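You operate a simulated robot arm through the tools that you are given. There is no shell and no other tool.

The job below is to be done with a simulated robot arm. You get a single attempt, and the scene is never put back.

Task
Swap the camera case's battery for the grey one.
Fine: case off first and on again at the end; the old battery goes into grey stand 1.

It is judged by the outcome, as a careful person would: the job done as asked, and still so three seconds after it is handed in. It fails if anything else is knocked over, pushed out of place, dropped, spilled or broken.

Robot
A 6-joint arm with a two-finger parallel gripper, fixed in place. Base frame: the origin is on the floor under the middle of its stand, x ahead of it, y to its left, z up. Readings come in m, rad, newtons and seconds.
It reaches about 1.066 m from its shoulder. Its first joint turns from -2.897 to 2.897 rad. Payload 3.91 kg.
The TCP is the grasp point between the finger pads, 0.03 m short of the fingertips. In the tool frame z runs along the fingers and y along their closing line. Largest opening 0.11 m; finger width 0.02, thickness 0.01; the body of the gripper, 0.048 by 0.112 m, starts 0.055 m behind the TCP.
Orientation is that of the tool frame in the base frame, as a unit quaternion [w, x, y, z]. With the fingers straight down and closing along the base's y, the tool's x points along the base's -x, its y along +y and its z along -z.

Tools
- The arm moves only by the tool move_arm. Its argument "rows" is one flat list of numbers, 7 for each row, row after row: the turn, a rotation vector about the base's x, y, z in rad, then the shift along the base's x, y, z in m, then the gripper command, from -1 (shut) to 1 (fully open), values between in proportion. In form: [wx, wy, wz, x, y, z, grip, wx, wy, wz, x, y, z, grip, ...]. A call has 1 to 20 rows; each row shifts and turns the commanded pose from where the row before left it. Each row takes 0.2 s and may step no farther than 0.05 m and 0.15 rad from the row before; otherwise, or with a gripper value out of range, the whole call is refused. A pose out of reach is approached as far as the arm can. The call stops where the force on the tool passes 90 N (or 10 N more than at its start, if that is more) or the arm is blocked; 0.2 s more then pass. The fingers move at their own pace (about 0.153 m/s each) and stop on an object; they squeeze with about 35 N. The grip force told is the motor's: it shows also when the fingers shut on nothing. Time passes only in rows, and 0.2 s behind the last, so rows that do not move let the fingers close. It gives the time, the measured TCP pose, the force on the tool (base axes), the opening and the grip force at its end, in the units of the frame above (readings bear some noise), with the torque about the TCP (base axes, N m) and any sound that the robot's microphone picked up.
- Cameras (640 x 400 px; columns grow to the right, rows downward): "scene" is fixed at [0.2229, -0.6513, 1.5929]; the picture's right is [0.89, 0.46, 0.00], its down [0.45, -0.88, -0.14] and it looks along [-0.06, 0.12, -0.99] (base axes); focal length 239 px, centre (320, 200). "wrist" rides on the gripper at [0.072, 0.017, -0.103] in the tool frame; the picture's right is [-0.23, 0.97, 0.00], its down [-0.76, -0.18, -0.62] and it looks along [-0.61, -0.14, 0.78] (tool axes); focal length 222 px, centre (320, 200). There is no depth. A picture from a camera that has moved, and an enlarged one, comes with that camera's place and axes in the base frame and with its lens.
- capture(camera): a new picture of that camera. No time passes.
- inspect(camera, box): a new picture of the part [left, top, right, bottom] of that camera's present view, enlarged. No time passes.
- finish_job(): hands the job in; it is judged then, once.

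Places have to be worked out from the pictures, the camera data and where the tool is seen. Open the gripper and draw the arm clear of the work before you hand the job in, unless the task says otherwise.

The tools are called after ">>>" as name(argument=value, ...) on one line, values as JSON. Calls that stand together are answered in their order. move_arm: Moves the arm, as the interface text tells. Its arguments: {"type":"object","properties":{"rows":{"type":"array","items":{"type":"number"}}},"required":["rows"]} The other tools are called the same way: capture (camera) takes a picture; inspect (camera, box) takes an enlarged picture of a part of a camera's view; finish_job () hands the job in.

At the start:

```text
time_s: 0.0
tool_pos: [-0.0021, -0.4826, 1.2005]
tool_rot: [0.0, 0.001, 1.0, 0.001]
force: [0.3, 0.1, -0.1]
moment: [0.0, 0.01, -0.02]
opening: 0.1101
grasp_force: 0.1
```

scene: 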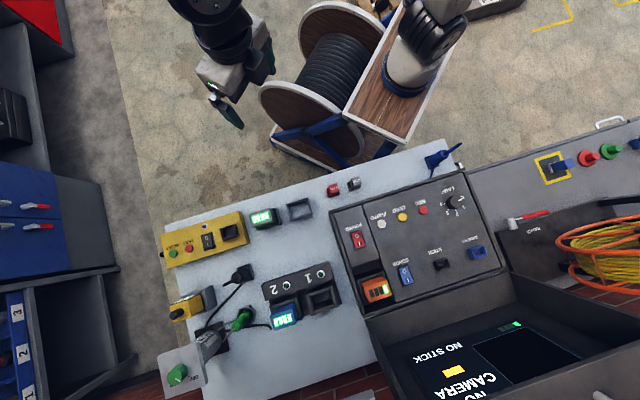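
wrist: 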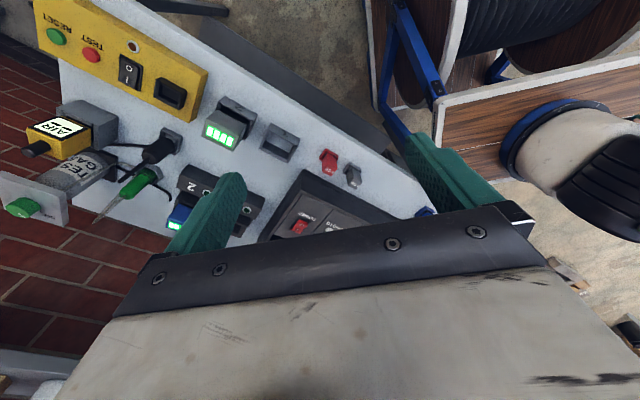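

I'll look closely at the scene first before moving anything.

>>> inspect(camera="scene", box=[150, 160, 350, 285])

>>> inspect(camera="scene", box=[150, 240, 400, 400])

>>> inspect(camera="scene", box=[320, 160, 520, 320])

>>> inspect(camera="wrist", box=[0, 0, 440, 275])

```text
3.20 times, centred on (250, 222) of scene
camera zoom: at [0.2229, -0.6513, 1.5929], right [0.89, 0.46, 0.0], down [0.45, -0.88, -0.14], along [-0.06, 0.12, -0.99], focal length 765 px, centre (544, 128)
```

zoom: 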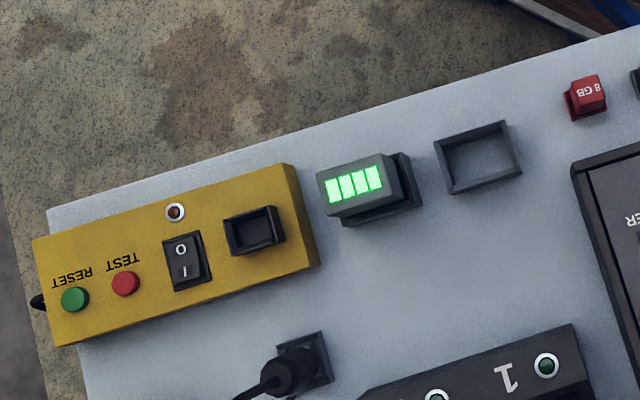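

```text
2.50 times, centred on (275, 320) of scene
camera zoom: at [0.2229, -0.6513, 1.5929], right [0.89, 0.46, 0.0], down [0.45, -0.88, -0.14], along [-0.06, 0.12, -0.99], focal length 598 px, centre (432, -100)
```

zoom: 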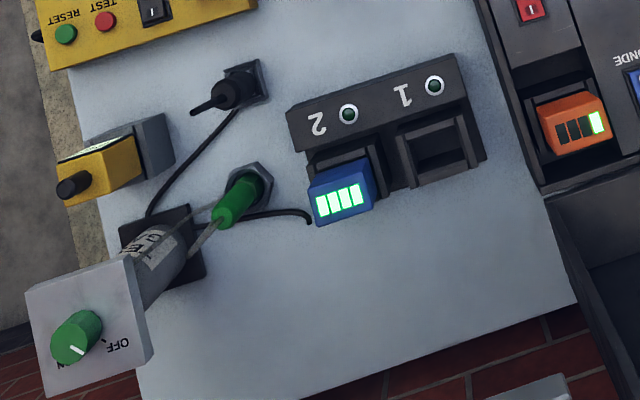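

```text
2.50 times, centred on (420, 240) of scene
camera zoom: at [0.2229, -0.6513, 1.5929], right [0.89, 0.46, 0.0], down [0.45, -0.88, -0.14], along [-0.06, 0.12, -0.99], focal length 598 px, centre (70, 100)
```

zoom: 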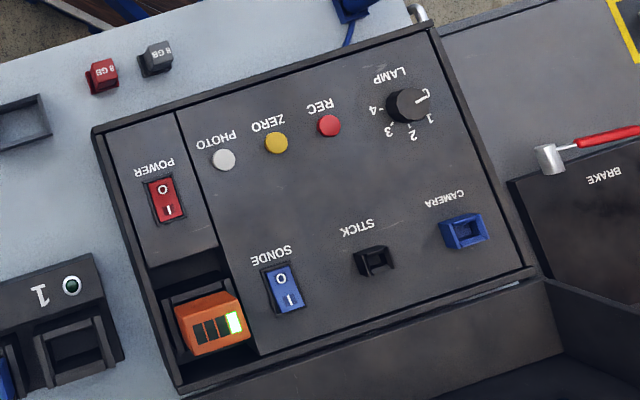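

```text
1.45 times, centred on (220, 138) of wrist
camera zoom: at [-0.075, -0.4661, 1.3032], right [0.23, 0.97, 0.0], down [0.76, -0.18, 0.62], along [0.61, -0.14, -0.78], focal length 323 px, centre (466, 291)
```

zoom: 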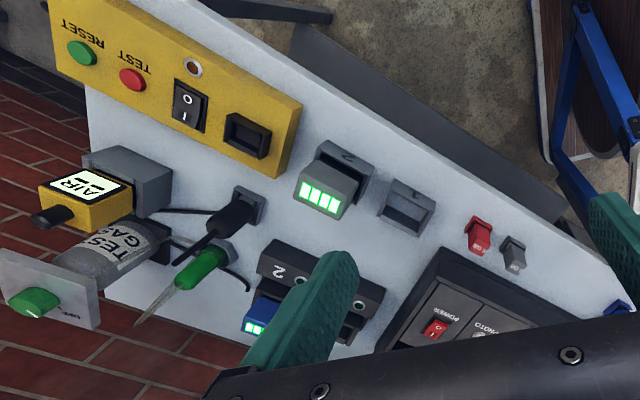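

The table is horizontal at roughly z≈0.8, with the case (orange battery, red POWER rocker) at right, and two dark grey stands: the "2" holding the grey battery near (0.04,-0.69) and an empty one near (0.12,-0.61). I'll hover above the stands, yawed to match the table, for a closer look.

>>> move_arm(rows=[0, 0, -0.137, 0.0137, -0.028, -0.02, 1, 0, 0, -0.137, 0.0137, -0.028, -0.02, 1, 0, 0, -0.137, 0.0137, -0.028, -0.02, 1, 0, 0, -0.137, 0.0137, -0.028, -0.02, 1, 0, 0, -0.137, 0.0137, -0.028, -0.02, 1, 0, 0, -0.137, 0.0137, -0.028, -0.02, 1, 0, 0, 0, 0, 0, 0, 1])

>>> capture(camera="wrist")

>>> capture(camera="scene")

```text
time_s: 1.6
tool_pos: [0.0816, -0.6504, 1.0809]
tool_rot: [0.0, 0.4, 0.916, 0.0]
force: [0.6, 0.9, 0.5]
moment: [-0.01, -0.05, -0.02]
opening: 0.1096
grasp_force: 0.1
```

```text
taken
camera wrist: at [0.0453, -0.5856, 1.1834], right [0.87, 0.5, 0.0], down [0.39, -0.68, 0.62], along [0.31, -0.54, -0.78], focal length 222 px, centre (320, 200)
```

wrist: 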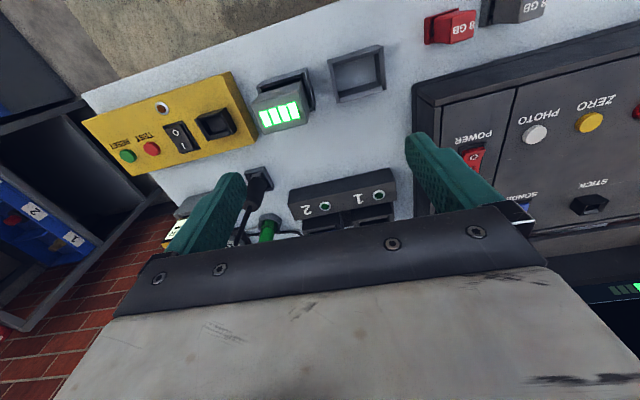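

```text
taken
```

scene: 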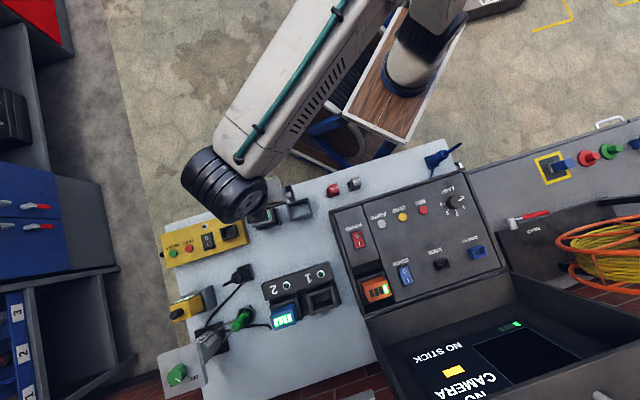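

The stands are now in view from the wrist camera; I'll enlarge them and the switch area.

>>> inspect(camera="wrist", box=[230, 30, 420, 150])

>>> inspect(camera="wrist", box=[400, 60, 640, 220])

>>> inspect(camera="scene", box=[330, 200, 430, 310])

>>> inspect(camera="scene", box=[390, 310, 590, 400])

```text
3.33 times, centred on (325, 90) of wrist
camera zoom: at [0.0453, -0.5856, 1.1834], right [0.87, 0.5, 0.0], down [0.39, -0.68, 0.62], along [0.31, -0.54, -0.78], focal length 740 px, centre (303, 567)
```

zoom: 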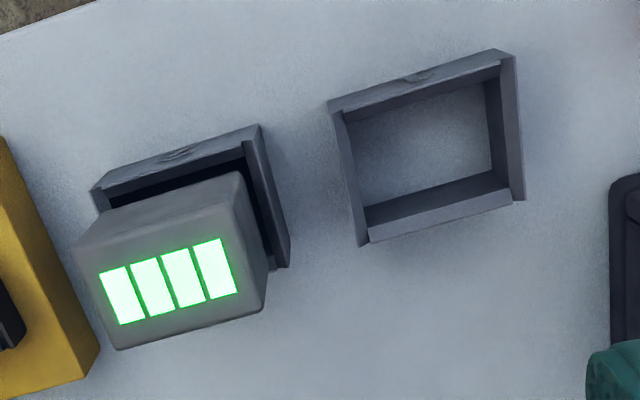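

```text
2.50 times, centred on (520, 140) of wrist
camera zoom: at [0.0453, -0.5856, 1.1834], right [0.87, 0.5, 0.0], down [0.39, -0.68, 0.62], along [0.31, -0.54, -0.78], focal length 555 px, centre (-180, 350)
```

zoom: 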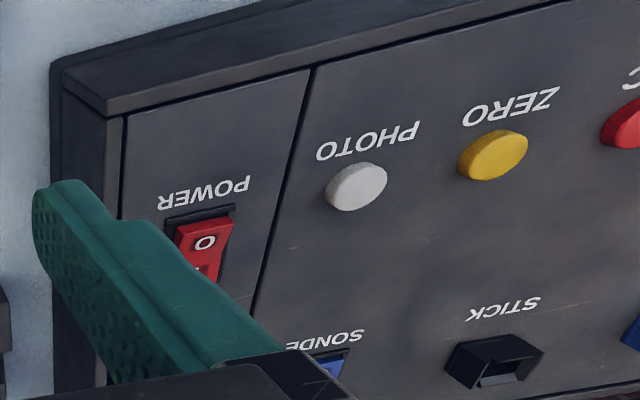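

```text
3.64 times, centred on (380, 255) of scene
camera zoom: at [0.2229, -0.6513, 1.5929], right [0.89, 0.46, 0.0], down [0.45, -0.88, -0.14], along [-0.06, 0.12, -0.99], focal length 869 px, centre (102, 0)
```

zoom: 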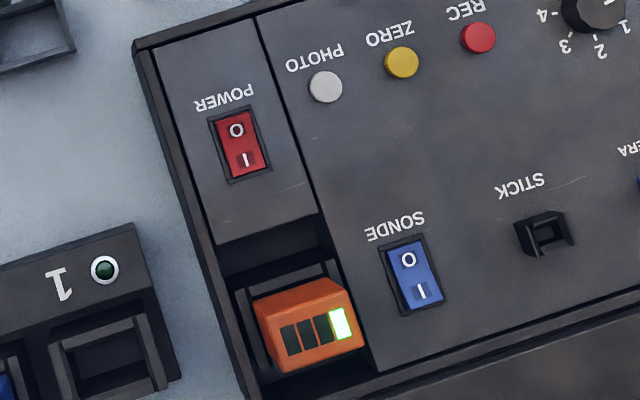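

```text
3.20 times, centred on (490, 355) of scene
camera zoom: at [0.2229, -0.6513, 1.5929], right [0.89, 0.46, 0.0], down [0.45, -0.88, -0.14], along [-0.06, 0.12, -0.99], focal length 765 px, centre (-224, -296)
```

zoom: 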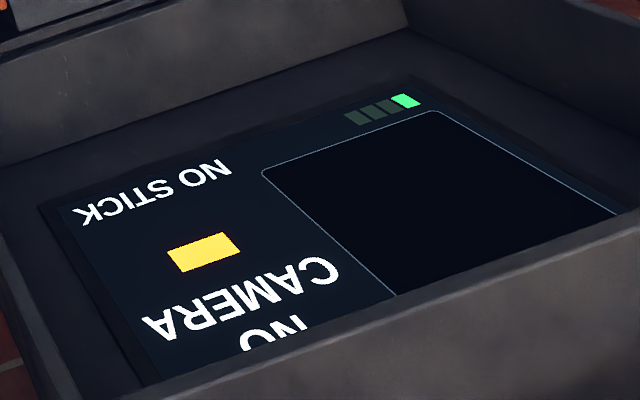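

The POWER rocker has "O" nearer the robot and "I" away; the case screen is lit. I still need to read the empty stand's number on its robot-facing side, so I'll pull back towards the robot and look lower.

>>> move_arm(rows=[0, 0, 0, -0.01, 0.04, -0.02, 1, 0, 0, 0, -0.01, 0.04, -0.02, 1, 0, 0, 0, -0.01, 0.04, -0.02, 1, 0, 0, 0, -0.01, 0.03, -0.02, 1, 0, 0, 0, 0, 0, 0, 1])

>>> capture(camera="wrist")

```text
time_s: 2.8
tool_pos: [0.0384, -0.5018, 0.9981]
tool_rot: [0.0, 0.399, 0.917, 0.0]
force: [0.6, 0.3, -0.3]
moment: [0.02, -0.02, -0.04]
opening: 0.1098
grasp_force: 0.0
```

```text
taken
camera wrist: at [0.0023, -0.4371, 1.1016], right [0.87, 0.5, 0.0], down [0.39, -0.68, 0.62], along [0.31, -0.54, -0.78], focal length 222 px, centre (320, 200)
```

wrist: 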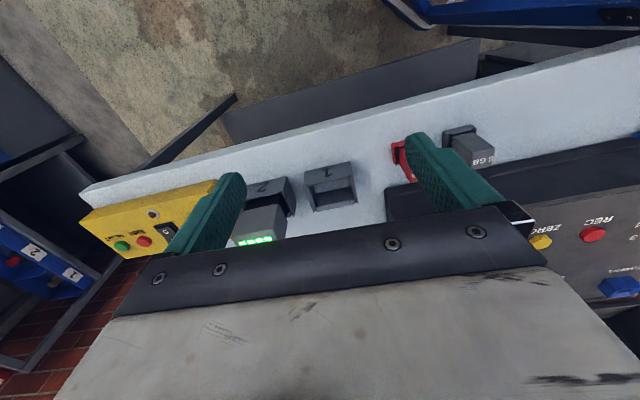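

>>> inspect(camera="wrist", box=[220, 140, 380, 250])

```text
3.64 times, centred on (300, 195) of wrist
camera zoom: at [0.0023, -0.4371, 1.1016], right [0.87, 0.5, 0.0], down [0.39, -0.68, 0.62], along [0.31, -0.54, -0.78], focal length 808 px, centre (393, 218)
```

zoom: 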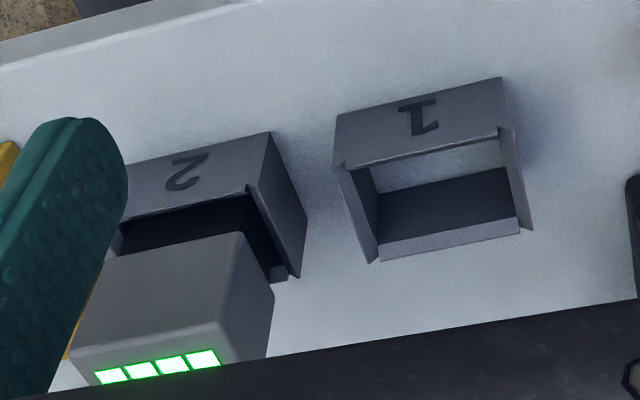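

The empty grey stand is confirmed "1" and the grey battery sits in "2" (its top near z≈0.895, stand rim ≈0.825). Next I'll hover above the case's battery bay and POWER switch for a closer look.

>>> move_arm(rows=[0, 0, 0, 0.039, -0.018, 0.012, 1, 0, 0, 0, 0.039, -0.018, 0.012, 1, 0, 0, 0, 0.039, -0.018, 0.012, 1, 0, 0, 0, 0.039, -0.018, 0.012, 1, 0, 0, 0, 0.039, -0.018, 0.012, 1, 0, 0, 0, 0.039, -0.018, 0.012, 1, 0, 0, 0, 0.039, -0.018, 0.012, 1, 0, 0, 0, 0.039, -0.018, 0.012, 1, 0, 0, 0, 0.039, -0.018, 0.012, 1, 0, 0, 0, 0.039, -0.018, 0.012, 1, 0, 0, 0, 0, 0, 0, 1])

>>> capture(camera="wrist")

```text
time_s: 5.2
tool_pos: [0.4301, -0.6811, 1.1228]
tool_rot: [-0.001, 0.399, 0.917, 0.0]
force: [-0.4, -0.1, 0.3]
moment: [-0.03, -0.01, 0.02]
opening: 0.1101
grasp_force: 0.0
```

```text
taken
camera wrist: at [0.3927, -0.6164, 1.225], right [0.87, 0.5, 0.0], down [0.39, -0.68, 0.62], along [0.31, -0.54, -0.78], focal length 222 px, centre (320, 200)
```

wrist: 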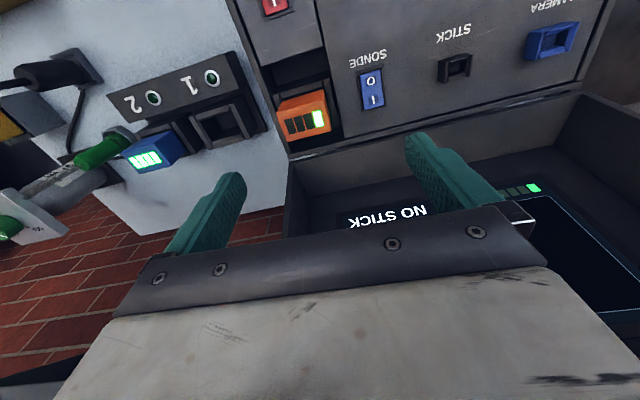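

>>> inspect(camera="wrist", box=[220, 0, 400, 170])

>>> inspect(camera="wrist", box=[90, 40, 330, 190])

```text
2.35 times, centred on (310, 85) of wrist
camera zoom: at [0.3927, -0.6164, 1.225], right [0.87, 0.5, 0.0], down [0.39, -0.68, 0.62], along [0.31, -0.54, -0.78], focal length 523 px, centre (344, 471)
```

zoom: 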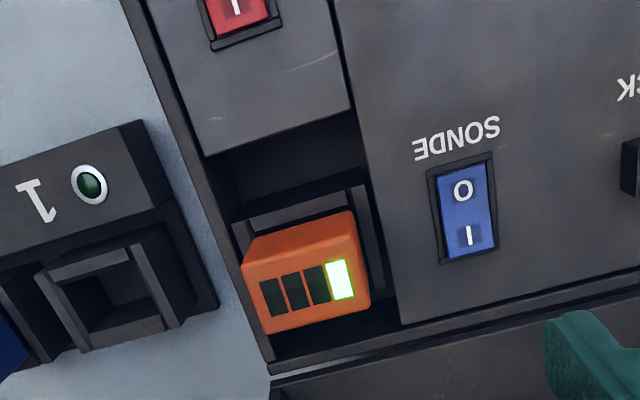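

```text
2.67 times, centred on (210, 115) of wrist
camera zoom: at [0.3927, -0.6164, 1.225], right [0.87, 0.5, 0.0], down [0.39, -0.68, 0.62], along [0.31, -0.54, -0.78], focal length 592 px, centre (613, 427)
```

zoom: 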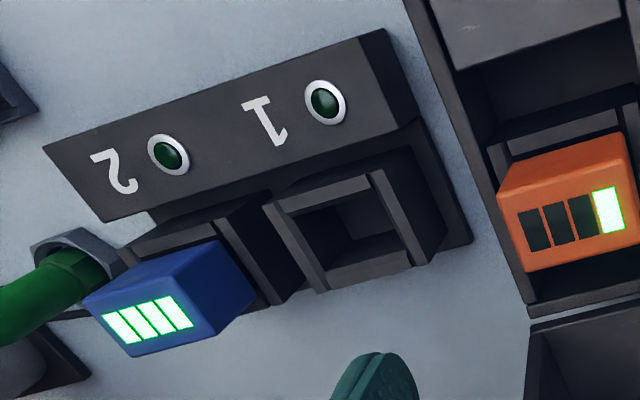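

The orange battery's top is about z≈0.94 at (0.427,-0.714), with the case panel at about z≈0.89, so it can be gripped above the panel. Now I'll go over the POWER rocker, squared up to 45° yaw, to locate it well.

>>> move_arm(rows=[0, 0, 0.0183, -0.03, 0.023, -0.02, 0, 0, 0, 0.0183, -0.03, 0.023, -0.02, 0, 0, 0, 0, -0.029, 0.02, -0.02, 0, 0, 0, 0, 0, 0, 0, 0])

>>> capture(camera="wrist")

```text
time_s: 6.2
tool_pos: [0.3421, -0.6136, 1.0604]
tool_rot: [0.0, 0.383, 0.924, 0.0]
force: [0.2, 0.0, 0.9]
moment: [0.01, -0.03, 0.0]
opening: 0.0552
grasp_force: 0.2
```

```text
taken
camera wrist: at [0.3018, -0.5508, 1.1639], right [0.85, 0.53, 0.0], down [0.41, -0.66, 0.62], along [0.33, -0.53, -0.78], focal length 222 px, centre (320, 200)
```

wrist: 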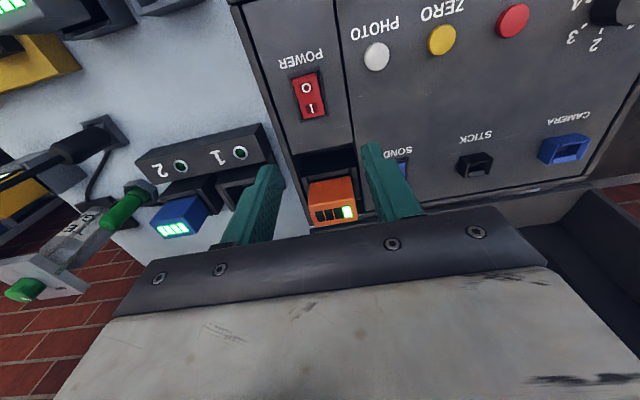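

>>> inspect(camera="wrist", box=[260, 50, 360, 130])

>>> inspect(camera="wrist", box=[220, 0, 400, 235])

```text
5.00 times, centred on (310, 90) of wrist
camera zoom: at [0.3018, -0.5508, 1.1639], right [0.85, 0.53, 0.0], down [0.41, -0.66, 0.62], along [0.33, -0.53, -0.78], focal length 1111 px, centre (370, 750)
```

zoom: 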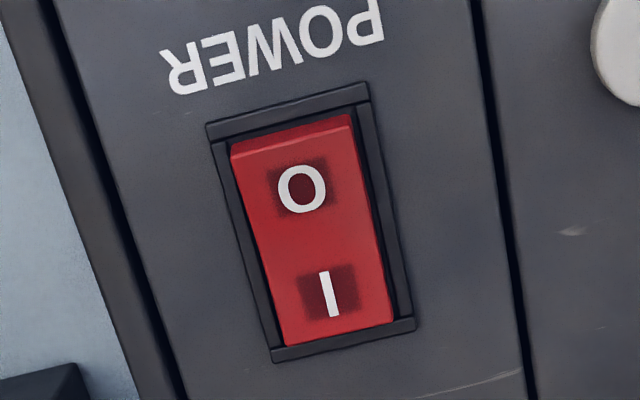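

```text
1.70 times, centred on (310, 118) of wrist
camera zoom: at [0.3018, -0.5508, 1.1639], right [0.85, 0.53, 0.0], down [0.41, -0.66, 0.62], along [0.33, -0.53, -0.78], focal length 378 px, centre (337, 340)
```

zoom: 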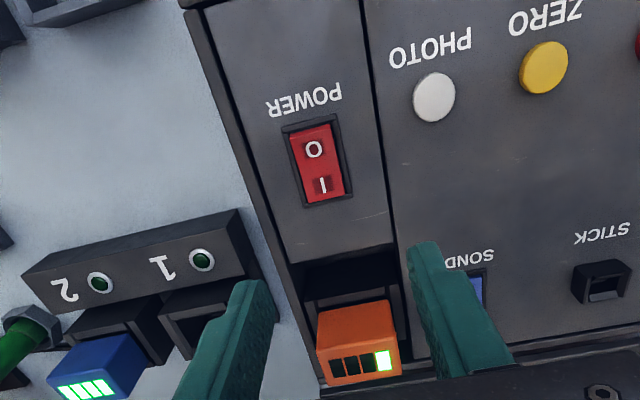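

The rocker's O end (robot side) stands proud, so the case is on; O is at about (0.320,-0.607,0.891). I'll close the fingers and hover just above the O end.

>>> move_arm(rows=[0, 0, 0, -0.0075, 0.0022, -0.0335, -1, 0, 0, 0, -0.0075, 0.0022, -0.0335, -1, 0, 0, 0, -0.0075, 0.0022, -0.0335, -1, 0, 0, 0, 0, 0, 0, -1, 0, 0, 0, 0, 0, 0, -1])

>>> inspect(camera="wrist", box=[240, 80, 400, 240])

>>> capture(camera="scene")

```text
time_s: 7.4
tool_pos: [0.3189, -0.6085, 0.9616]
tool_rot: [0.0, 0.383, 0.924, 0.001]
force: [0.7, 0.2, -0.3]
moment: [-0.01, -0.01, -0.01]
opening: 0.0
grasp_force: 34.9
```

```text
2.50 times, centred on (320, 160) of wrist
camera zoom: at [0.2792, -0.5461, 1.063], right [0.85, 0.53, 0.0], down [0.41, -0.66, 0.62], along [0.33, -0.53, -0.78], focal length 555 px, centre (320, 300)
```

zoom: 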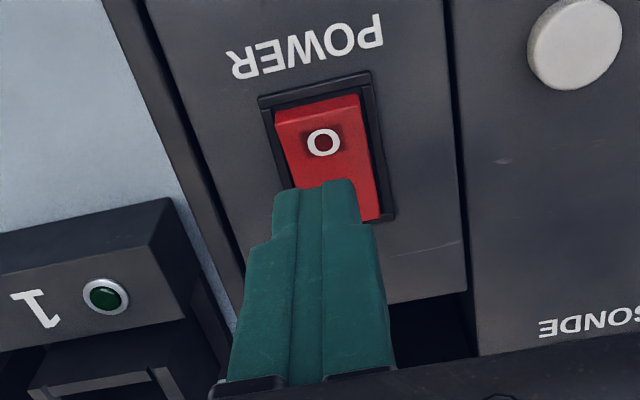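

```text
taken
```

scene: 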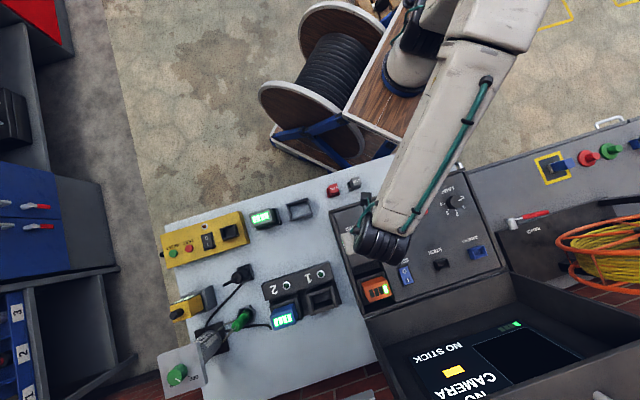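

The closed tips are lined up over the O half (about 11 mm from the pivot). I'll descend gently toward it and watch the force.

>>> move_arm(rows=[0, 0, 0, 0, 0, -0.01, -1, 0, 0, 0, 0, 0, -0.01, -1, 0, 0, 0, 0, 0, -0.008, -1, 0, 0, 0, 0, 0, -0.003, -1, 0, 0, 0, 0, 0, -0.002, -1, 0, 0, 0, 0, 0, -0.002, -1])

>>> inspect(camera="wrist", box=[240, 80, 400, 240])

```text
time_s: 8.8
tool_pos: [0.3183, -0.6092, 0.9251]
tool_rot: [0.0, 0.382, 0.924, 0.0]
force: [0.8, 0.0, -0.6]
moment: [0.0, -0.02, -0.01]
opening: 0.0
grasp_force: 35.5
```

```text
2.50 times, centred on (320, 160) of wrist
camera zoom: at [0.2789, -0.546, 1.0274], right [0.85, 0.53, 0.0], down [0.41, -0.66, 0.62], along [0.33, -0.53, -0.78], focal length 555 px, centre (320, 300)
```

zoom: 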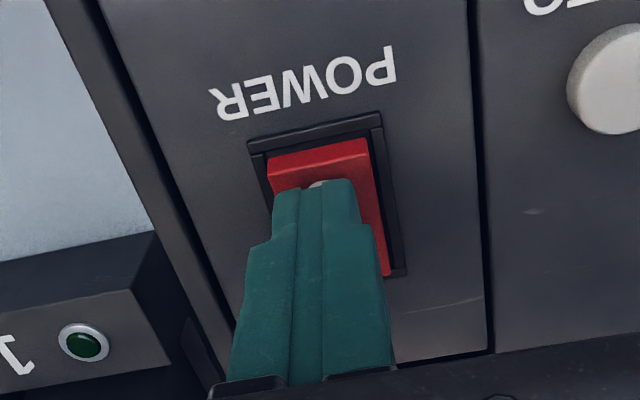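

No contact yet with the tip near z≈0.895; continuing down in 2 mm steps.

>>> move_arm(rows=[0, 0, 0, 0, 0, -0.002, -1, 0, 0, 0, 0, 0, -0.002, -1, 0, 0, 0, 0, 0, 0, -1])

>>> inspect(camera="wrist", box=[240, 80, 400, 240])

```text
time_s: 9.6
tool_pos: [0.3186, -0.6087, 0.9207]
tool_rot: [0.0, 0.382, 0.924, 0.0]
force: [-0.3, -0.7, 0.2]
moment: [-0.01, -0.02, 0.0]
opening: 0.0
grasp_force: 35.4
```

```text
2.50 times, centred on (320, 160) of wrist
camera zoom: at [0.2789, -0.5452, 1.0233], right [0.85, 0.53, 0.0], down [0.41, -0.66, 0.62], along [0.33, -0.53, -0.78], focal length 555 px, centre (320, 300)
```

zoom: 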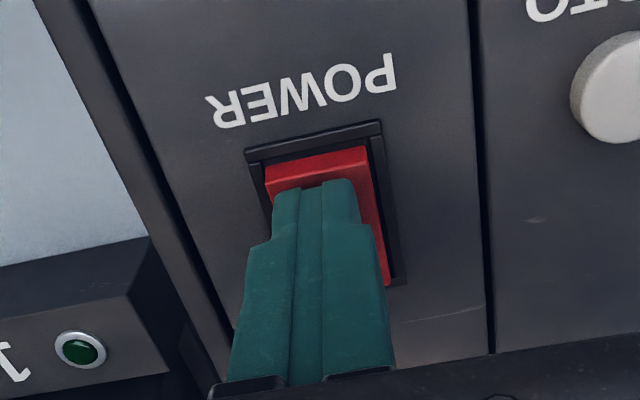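

Still no contact (tip ≈0.891). Continuing in 2 mm steps with force monitoring.

>>> move_arm(rows=[0, 0, 0, 0, 0, -0.002, -1, 0, 0, 0, 0, 0, -0.001, -1, 0, 0, 0, 0, 0, 0, -1])

>>> inspect(camera="wrist", box=[240, 80, 400, 240])

```text
time_s: 10.4
tool_pos: [0.3184, -0.6083, 0.9178]
tool_rot: [-0.001, 0.382, 0.924, 0.0]
force: [-0.6, 1.4, 4.3]
moment: [0.04, 0.01, -0.03]
opening: 0.0001
grasp_force: 34.8
```

```text
2.50 times, centred on (320, 160) of wrist
camera zoom: at [0.2789, -0.5452, 1.0203], right [0.85, 0.53, 0.0], down [0.41, -0.66, 0.62], along [0.33, -0.53, -0.78], focal length 555 px, centre (320, 300)
```

zoom: 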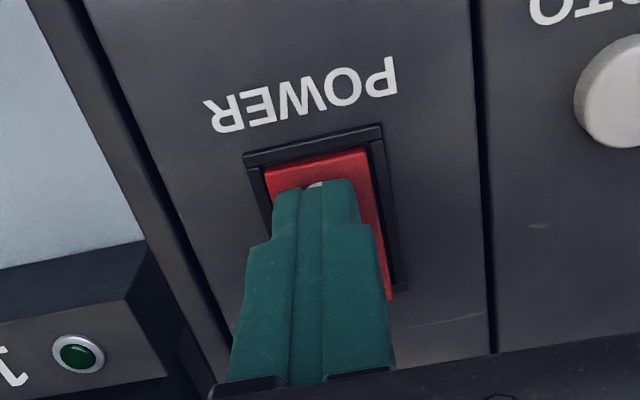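

Contact (≈4 N, tip at z≈0.888) and the O end is starting to dip. Pressing on in 1 mm steps.

>>> move_arm(rows=[0, 0, 0, 0, 0, -0.001, -1, 0, 0, 0, 0, 0, -0.001, -1, 0, 0, 0, 0, 0, -0.001, -1, 0, 0, 0, 0, 0, 0, -1])

>>> inspect(camera="wrist", box=[240, 80, 400, 240])

>>> inspect(camera="scene", box=[390, 310, 590, 400])

```text
time_s: 11.4
tool_pos: [0.3188, -0.608, 0.9175]
tool_rot: [0.001, 0.383, 0.924, -0.001]
force: [3.8, 6.7, 45.3]
moment: [-0.05, -0.48, -0.5]
opening: 0.0001
grasp_force: 35.1
```

```text
2.50 times, centred on (320, 160) of wrist
camera zoom: at [0.2787, -0.5446, 1.0198], right [0.85, 0.53, 0.0], down [0.41, -0.66, 0.63], along [0.33, -0.53, -0.78], focal length 555 px, centre (320, 300)
```

zoom: 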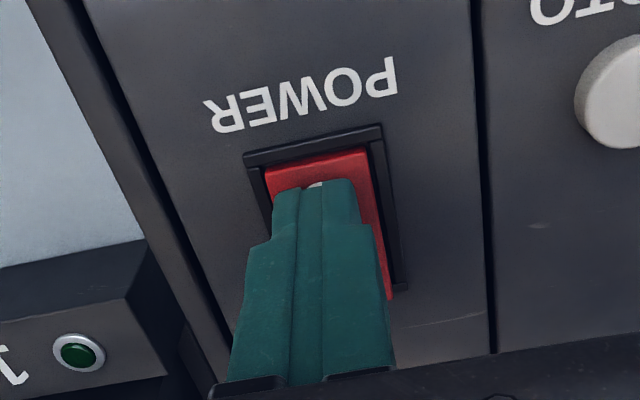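

```text
3.20 times, centred on (490, 355) of scene
camera zoom: at [0.2229, -0.6513, 1.5929], right [0.89, 0.46, 0.0], down [0.45, -0.88, -0.14], along [-0.06, 0.12, -0.99], focal length 765 px, centre (-224, -296)
```

zoom: 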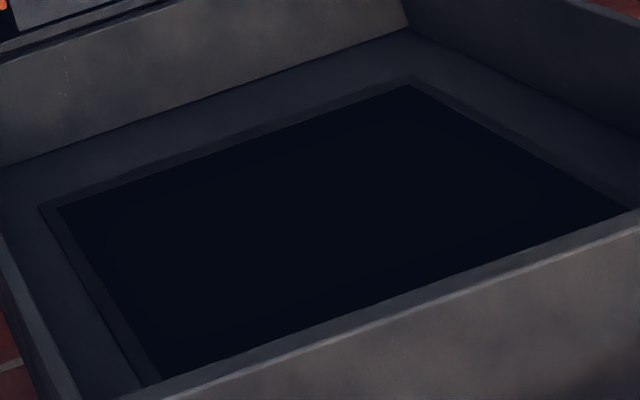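

The case screen went dark, so the case is off, and the rocker is at its stop. I'll lift away and check the rocker.

>>> move_arm(rows=[0, 0, 0, 0, 0, 0.01, -1, 0, 0, 0, 0, 0, 0.03, -1, 0, 0, 0, 0, 0, 0.04, -1, 0, 0, 0, 0.01, -0.01, 0.04, 0, 0, 0, 0, 0, 0, 0, 0])

>>> capture(camera="wrist")

>>> inspect(camera="wrist", box=[260, 30, 380, 150])

>>> inspect(camera="scene", box=[390, 310, 590, 400])

```text
time_s: 12.6
tool_pos: [0.3271, -0.6186, 1.0346]
tool_rot: [-0.001, 0.382, 0.924, 0.0]
force: [0.1, 0.5, 0.1]
moment: [0.05, -0.02, -0.01]
opening: 0.0548
grasp_force: 0.0
```

```text
taken
camera wrist: at [0.2874, -0.5558, 1.1377], right [0.85, 0.53, 0.0], down [0.41, -0.66, 0.62], along [0.33, -0.53, -0.78], focal length 222 px, centre (320, 200)
```

wrist: 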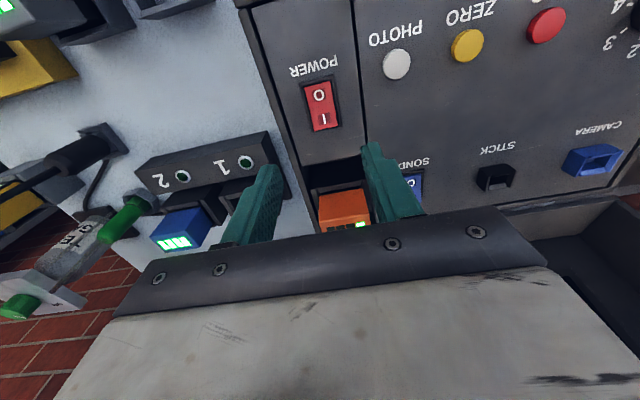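

```text
3.33 times, centred on (320, 90) of wrist
camera zoom: at [0.2874, -0.5558, 1.1377], right [0.85, 0.53, 0.0], down [0.41, -0.66, 0.62], along [0.33, -0.53, -0.78], focal length 740 px, centre (320, 567)
```

zoom: 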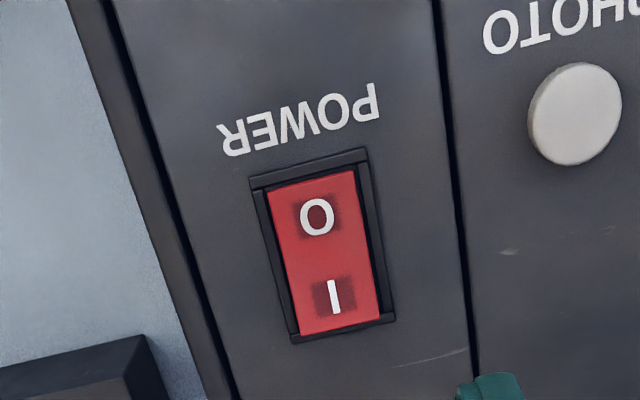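

```text
3.20 times, centred on (490, 355) of scene
camera zoom: at [0.2229, -0.6513, 1.5929], right [0.89, 0.46, 0.0], down [0.45, -0.88, -0.14], along [-0.06, 0.12, -0.99], focal length 765 px, centre (-224, -296)
```

zoom: 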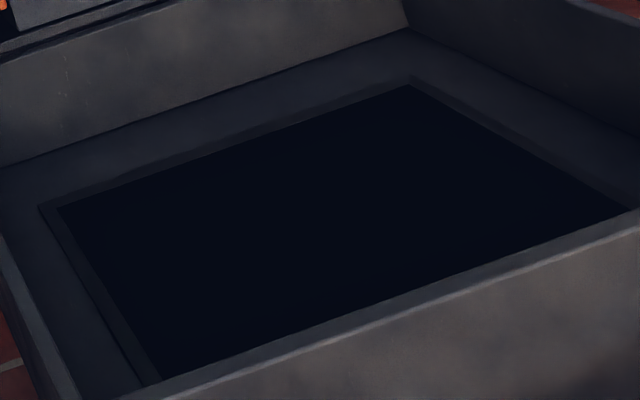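

Power is off and the rocker holds at O. Now I'll open the gripper and hover above the orange battery to measure it.

>>> move_arm(rows=[0, 0, 0, 0.034, -0.032, 0.01, 1, 0, 0, 0, 0.033, -0.032, 0.01, 1, 0, 0, 0, 0.033, -0.031, 0.005, 1, 0, 0, 0, 0, 0, 0, 1, 0, 0, 0, 0, 0, 0, 1])

>>> capture(camera="wrist")

>>> inspect(camera="wrist", box=[260, 40, 380, 180])

```text
time_s: 13.8
tool_pos: [0.4276, -0.7152, 1.0591]
tool_rot: [-0.001, 0.383, 0.924, 0.0]
force: [-0.6, -0.6, 0.6]
moment: [0.0, 0.02, 0.0]
opening: 0.1098
grasp_force: 0.1
```

```text
taken
camera wrist: at [0.3879, -0.6513, 1.1619], right [0.85, 0.53, 0.0], down [0.41, -0.66, 0.62], along [0.33, -0.53, -0.78], focal length 222 px, centre (320, 200)
```

wrist: 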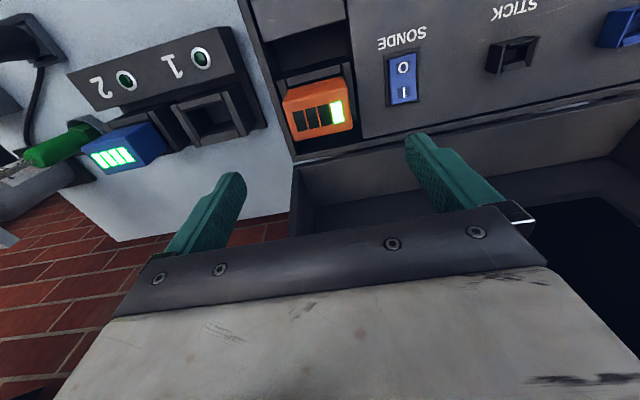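

```text
2.86 times, centred on (320, 110) of wrist
camera zoom: at [0.3879, -0.6513, 1.1619], right [0.85, 0.53, 0.0], down [0.41, -0.66, 0.62], along [0.33, -0.53, -0.78], focal length 635 px, centre (320, 457)
```

zoom: 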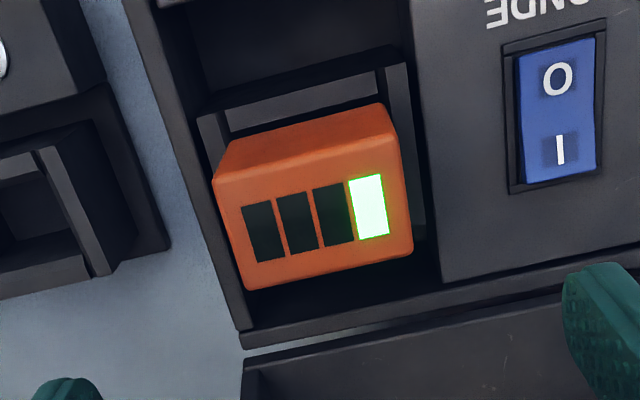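

The orange battery top is ~62×39 mm, centred at about (0.4256,-0.7143), z≈0.937, yaw 45°. I'll partly close to 0.09 m and descend to just above it, then check alignment.

>>> move_arm(rows=[0, 0, 0, -0.001, 0.0005, -0.03, 0.64, 0, 0, 0, -0.001, 0.0005, -0.03, 0.64, 0, 0, 0, 0, 0, -0.01, 0.64, 0, 0, 0, 0, 0, 0, 0.64])

>>> capture(camera="wrist")

>>> inspect(camera="wrist", box=[200, 60, 440, 240])

```text
time_s: 14.8
tool_pos: [0.4253, -0.7115, 0.99]
tool_rot: [0.0, 0.383, 0.924, 0.0]
force: [0.1, 0.9, 0.6]
moment: [0.02, 0.0, 0.01]
opening: 0.09
grasp_force: 0.0
```

```text
taken
camera wrist: at [0.3866, -0.6493, 1.0925], right [0.85, 0.53, 0.0], down [0.41, -0.66, 0.62], along [0.33, -0.53, -0.78], focal length 222 px, centre (320, 200)
```

wrist: 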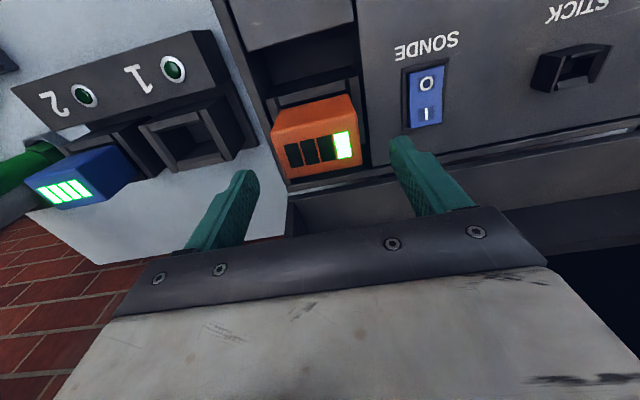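

```text
2.22 times, centred on (320, 150) of wrist
camera zoom: at [0.3866, -0.6493, 1.0925], right [0.85, 0.53, 0.0], down [0.41, -0.66, 0.62], along [0.33, -0.53, -0.78], focal length 494 px, centre (320, 311)
```

zoom: 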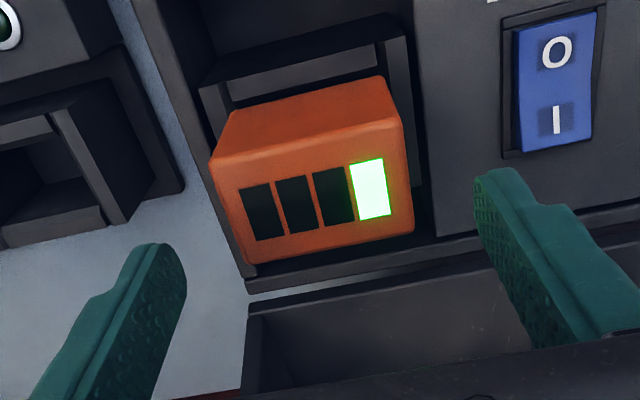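

Alignment looks good: the battery centre is within ~2 mm of the TCP. I'll apply the small correction, descend so the tips stay above the panel, and close on the battery.

>>> move_arm(rows=[0, 0, 0, -0.0003, -0.002, -0.018, 0.64, 0, 0, 0, 0, 0, -0.02, 0.64, 0, 0, 0, 0, 0, -0.015, 0.64, 0, 0, 0, 0, 0, -0.004, 0.64, 0, 0, 0, 0, 0, 0, 0.64])

>>> capture(camera="wrist")

>>> inspect(camera="scene", box=[310, 200, 470, 340])

```text
time_s: 16.0
tool_pos: [0.426, -0.7146, 0.9325]
tool_rot: [0.001, 0.383, 0.924, 0.0]
force: [-0.4, 0.4, 0.4]
moment: [0.0, -0.01, 0.0]
opening: 0.0903
grasp_force: 0.0
```

```text
taken
camera wrist: at [0.3861, -0.6516, 1.0351], right [0.85, 0.53, 0.0], down [0.41, -0.66, 0.62], along [0.33, -0.53, -0.78], focal length 222 px, centre (320, 200)
```

wrist: 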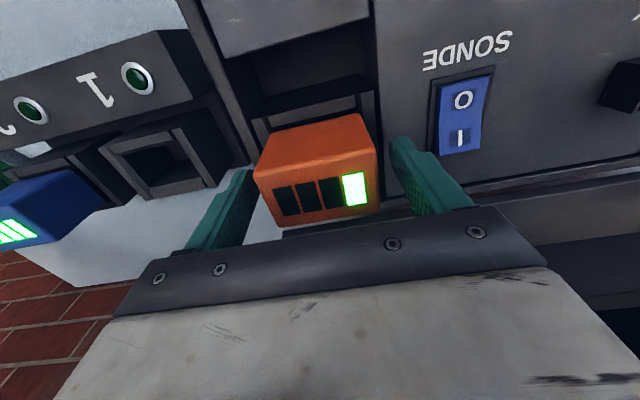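

```text
2.86 times, centred on (390, 270) of scene
camera zoom: at [0.2229, -0.6513, 1.5929], right [0.89, 0.46, 0.0], down [0.45, -0.88, -0.14], along [-0.06, 0.12, -0.99], focal length 683 px, centre (120, 0)
```

zoom: 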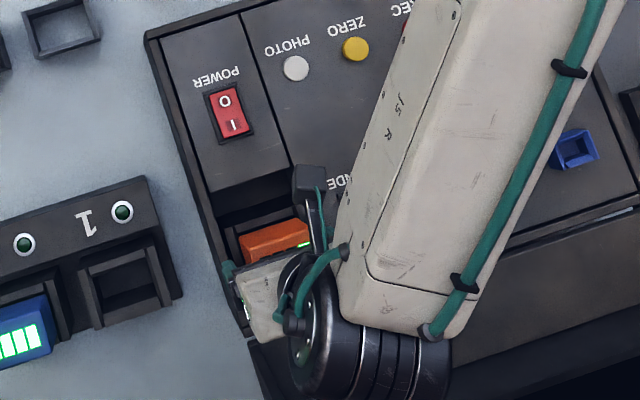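

The fingers straddle the battery evenly; closing now.

>>> move_arm(rows=[0, 0, 0, 0, 0, 0, 0.2, 0, 0, 0, 0, 0, 0, -1, 0, 0, 0, 0, 0, 0, -1, 0, 0, 0, 0, 0, 0, -1])

>>> capture(camera="wrist")

```text
time_s: 17.0
tool_pos: [0.4254, -0.7147, 0.9326]
tool_rot: [-0.001, 0.383, 0.924, 0.0]
force: [1.2, 2.0, -0.7]
moment: [0.19, -0.11, -0.02]
opening: 0.0636
grasp_force: 34.7
```

```text
taken
camera wrist: at [0.3864, -0.6514, 1.0353], right [0.85, 0.53, 0.0], down [0.41, -0.66, 0.62], along [0.33, -0.53, -0.78], focal length 222 px, centre (320, 200)
```

wrist: 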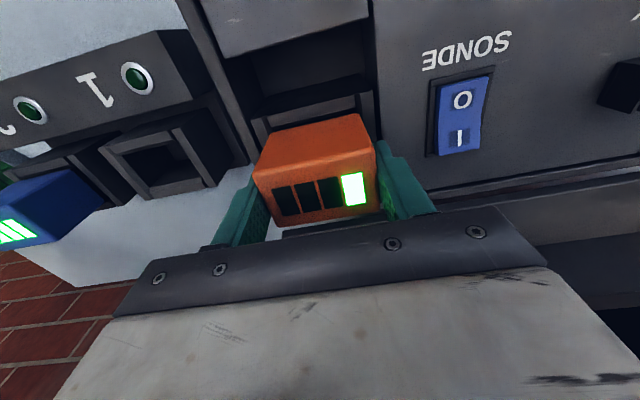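

Gripped (64 mm wide, ~35 N) with little side load. I'll lift slowly and watch the force.

>>> move_arm(rows=[0, 0, 0, 0, 0, 0.003, -1, 0, 0, 0, 0, 0, 0.005, -1, 0, 0, 0, 0, 0, 0.007, -1, 0, 0, 0, 0, 0, 0.01, -1, 0, 0, 0, 0, 0, 0.01, -1])

>>> capture(camera="wrist")

```text
time_s: 18.2
tool_pos: [0.4254, -0.7137, 0.9674]
tool_rot: [0.0, 0.383, 0.924, 0.0]
force: [-0.7, -0.8, -3.5]
moment: [0.01, 0.0, 0.0]
opening: 0.0638
grasp_force: 35.2
```

```text
taken
camera wrist: at [0.3862, -0.6511, 1.0702], right [0.85, 0.53, 0.0], down [0.41, -0.66, 0.62], along [0.33, -0.53, -0.78], focal length 222 px, centre (320, 200)
```

wrist: 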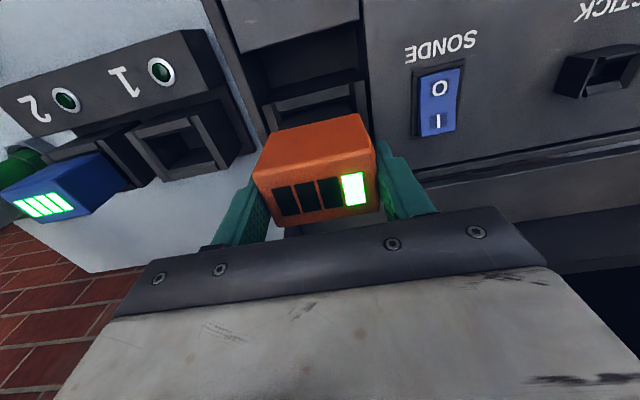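

The battery lifts freely (~3.5 N weight). I'll raise it fully clear and look at the emptied socket.

>>> move_arm(rows=[0, 0, 0, 0, 0, 0.015, -1, 0, 0, 0, 0, 0, 0.02, -1, 0, 0, 0, 0, 0, 0.03, -1, 0, 0, 0, 0, 0, 0.035, -1, 0, 0, 0, 0, 0, 0.04, -1, 0, 0, 0, 0, 0, 0, -1])

>>> capture(camera="wrist")

>>> capture(camera="scene")

```text
time_s: 19.6
tool_pos: [0.4255, -0.7135, 1.1074]
tool_rot: [0.0, 0.383, 0.924, 0.0]
force: [-0.1, -0.1, -4.7]
moment: [-0.04, 0.0, 0.0]
opening: 0.0637
grasp_force: 35.6
```

```text
taken
camera wrist: at [0.3862, -0.6504, 1.2107], right [0.85, 0.53, 0.0], down [0.41, -0.66, 0.62], along [0.33, -0.53, -0.78], focal length 222 px, centre (320, 200)
```

wrist: 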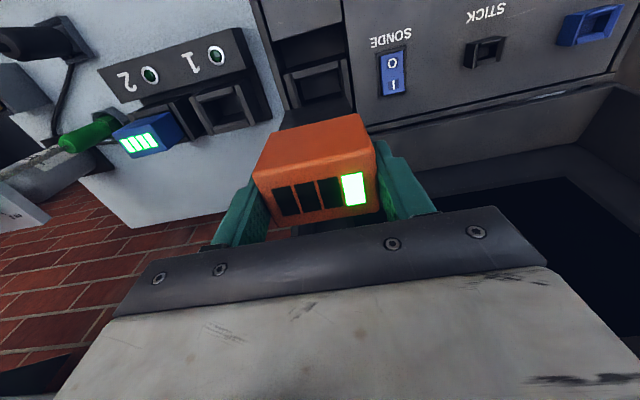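

```text
taken
```

scene: 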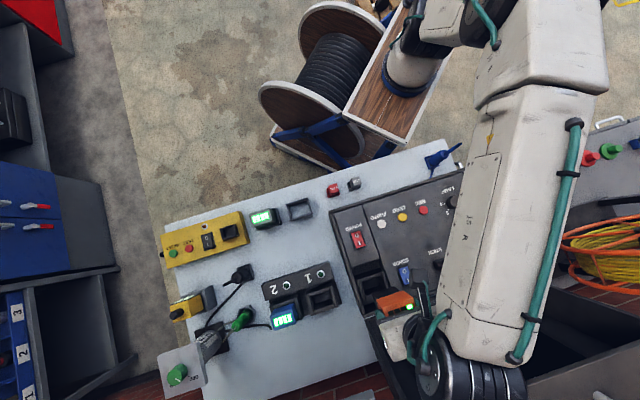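

Let me take an enlarged look at the empty socket for later.

>>> inspect(camera="wrist", box=[250, 40, 400, 140])

>>> inspect(camera="scene", box=[330, 240, 430, 320])

```text
4.00 times, centred on (325, 90) of wrist
camera zoom: at [0.3862, -0.6504, 1.2107], right [0.85, 0.53, 0.0], down [0.41, -0.66, 0.62], along [0.33, -0.53, -0.78], focal length 888 px, centre (300, 640)
```

zoom: 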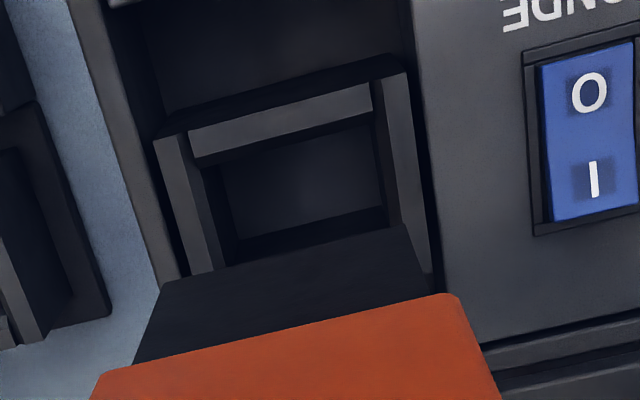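

```text
5.00 times, centred on (380, 280) of scene
camera zoom: at [0.2229, -0.6513, 1.5929], right [0.89, 0.46, 0.0], down [0.45, -0.88, -0.14], along [-0.06, 0.12, -0.99], focal length 1195 px, centre (20, -200)
```

zoom: 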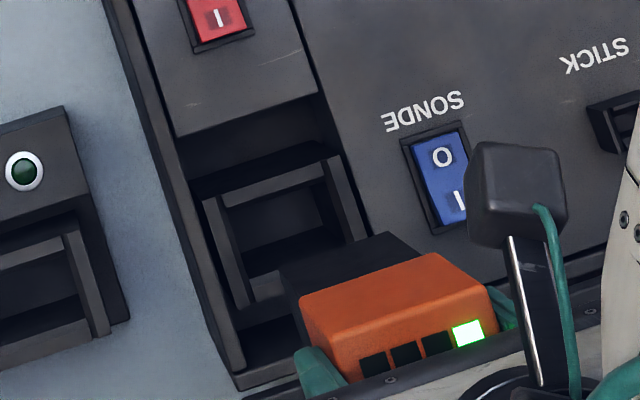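

The battery has a coloured cap and a narrower dark body, bottom ≈0.096 m below the TCP. I'll carry it at height to above grey stand 1.

>>> move_arm(rows=[0, 0, 0, -0.02, 0.007, 0, -1, 0, 0, 0, -0.035, 0.012, 0, -1, 0, 0, 0, -0.04, 0.0135, 0, -1, 0, 0, 0, -0.04, 0.0135, 0, -1, 0, 0, 0, -0.04, 0.0135, 0, -1, 0, 0, 0, -0.04, 0.0135, 0, -1, 0, 0, 0, -0.04, 0.0135, 0, -1, 0, 0, 0, -0.027, 0.009, 0, -1, 0, 0, 0, -0.02, 0.0068, 0, -1, 0, 0, 0, 0, 0, 0, -1])

>>> capture(camera="wrist")

>>> inspect(camera="wrist", box=[230, 30, 410, 150])

```text
time_s: 21.8
tool_pos: [0.1249, -0.6114, 1.1074]
tool_rot: [0.0, 0.382, 0.924, 0.0]
force: [0.5, -0.2, -4.4]
moment: [-0.02, 0.03, 0.0]
opening: 0.0638
grasp_force: 34.8
```

```text
taken
camera wrist: at [0.0849, -0.5488, 1.2099], right [0.85, 0.53, 0.0], down [0.41, -0.66, 0.62], along [0.33, -0.53, -0.78], focal length 222 px, centre (320, 200)
```

wrist: 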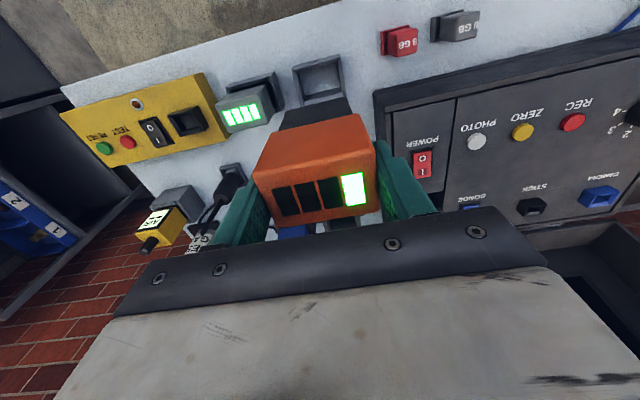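

```text
3.33 times, centred on (320, 90) of wrist
camera zoom: at [0.0849, -0.5488, 1.2099], right [0.85, 0.53, 0.0], down [0.41, -0.66, 0.62], along [0.33, -0.53, -0.78], focal length 740 px, centre (320, 567)
```

zoom: 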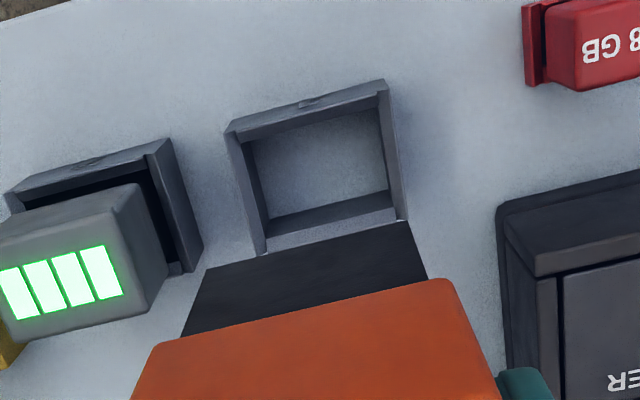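

Stand 1's rim centre measures (0.123,-0.6116), within 1 mm of the TCP, and the battery body (≈52 mm wide) fits inside. I'll lower to just above the rim and check.

>>> move_arm(rows=[0, 0, 0, -0.0008, 0, -0.02, -1, 0, 0, 0, 0, 0, -0.035, -1, 0, 0, 0, 0, 0, -0.035, -1, 0, 0, 0, 0, 0, -0.035, -1, 0, 0, 0, 0, 0, -0.03, -1, 0, 0, 0, 0, 0, -0.017, -1, 0, 0, 0, 0, 0, 0, -1])

>>> capture(camera="wrist")

>>> inspect(camera="wrist", box=[220, 40, 420, 240])

>>> inspect(camera="scene", box=[230, 170, 350, 250])

```text
time_s: 23.4
tool_pos: [0.1242, -0.612, 0.9357]
tool_rot: [0.001, 0.383, 0.924, 0.0]
force: [0.6, -0.1, -4.1]
moment: [0.01, 0.01, 0.0]
opening: 0.0635
grasp_force: 35.3
```

```text
taken
camera wrist: at [0.0837, -0.549, 1.0383], right [0.85, 0.53, 0.0], down [0.41, -0.66, 0.62], along [0.33, -0.53, -0.78], focal length 222 px, centre (320, 200)
```

wrist: 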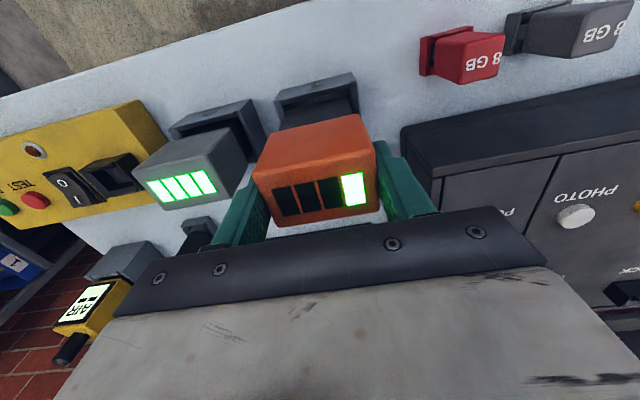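

```text
2.00 times, centred on (320, 140) of wrist
camera zoom: at [0.0837, -0.549, 1.0383], right [0.85, 0.53, 0.0], down [0.41, -0.66, 0.62], along [0.33, -0.53, -0.78], focal length 444 px, centre (320, 320)
```

zoom: 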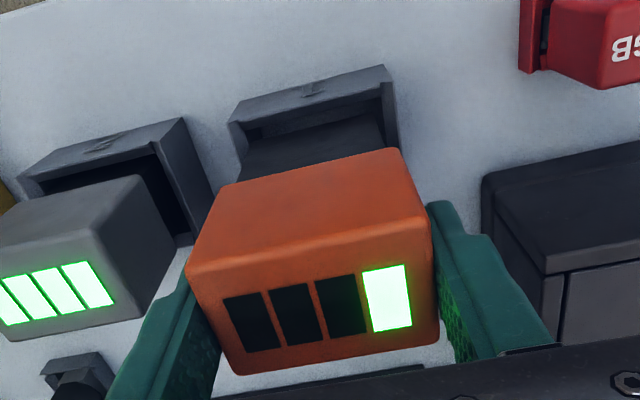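

```text
5.00 times, centred on (290, 210) of scene
camera zoom: at [0.2229, -0.6513, 1.5929], right [0.89, 0.46, 0.0], down [0.45, -0.88, -0.14], along [-0.06, 0.12, -0.99], focal length 1195 px, centre (470, 150)
```

zoom: 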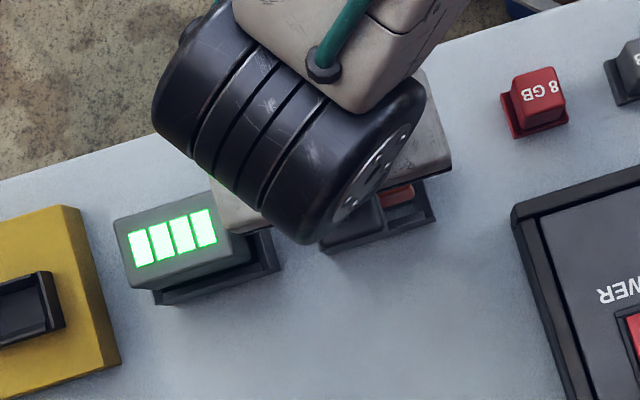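

Let me zoom more closely on the body's lower edge versus the stand's rim.

>>> inspect(camera="wrist", box=[260, 60, 380, 140])

```text
5.00 times, centred on (320, 100) of wrist
camera zoom: at [0.0837, -0.549, 1.0383], right [0.85, 0.53, 0.0], down [0.41, -0.66, 0.62], along [0.33, -0.53, -0.78], focal length 1111 px, centre (320, 700)
```

zoom: 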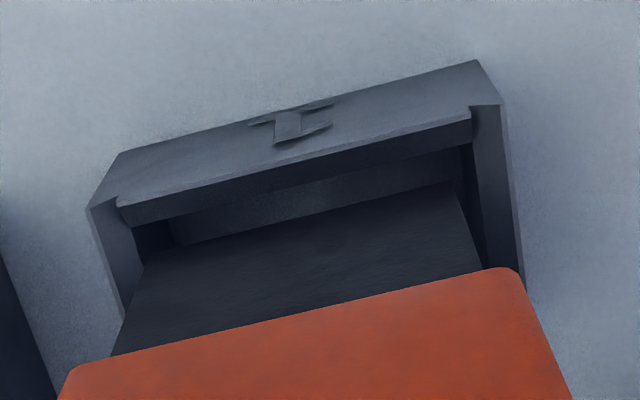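

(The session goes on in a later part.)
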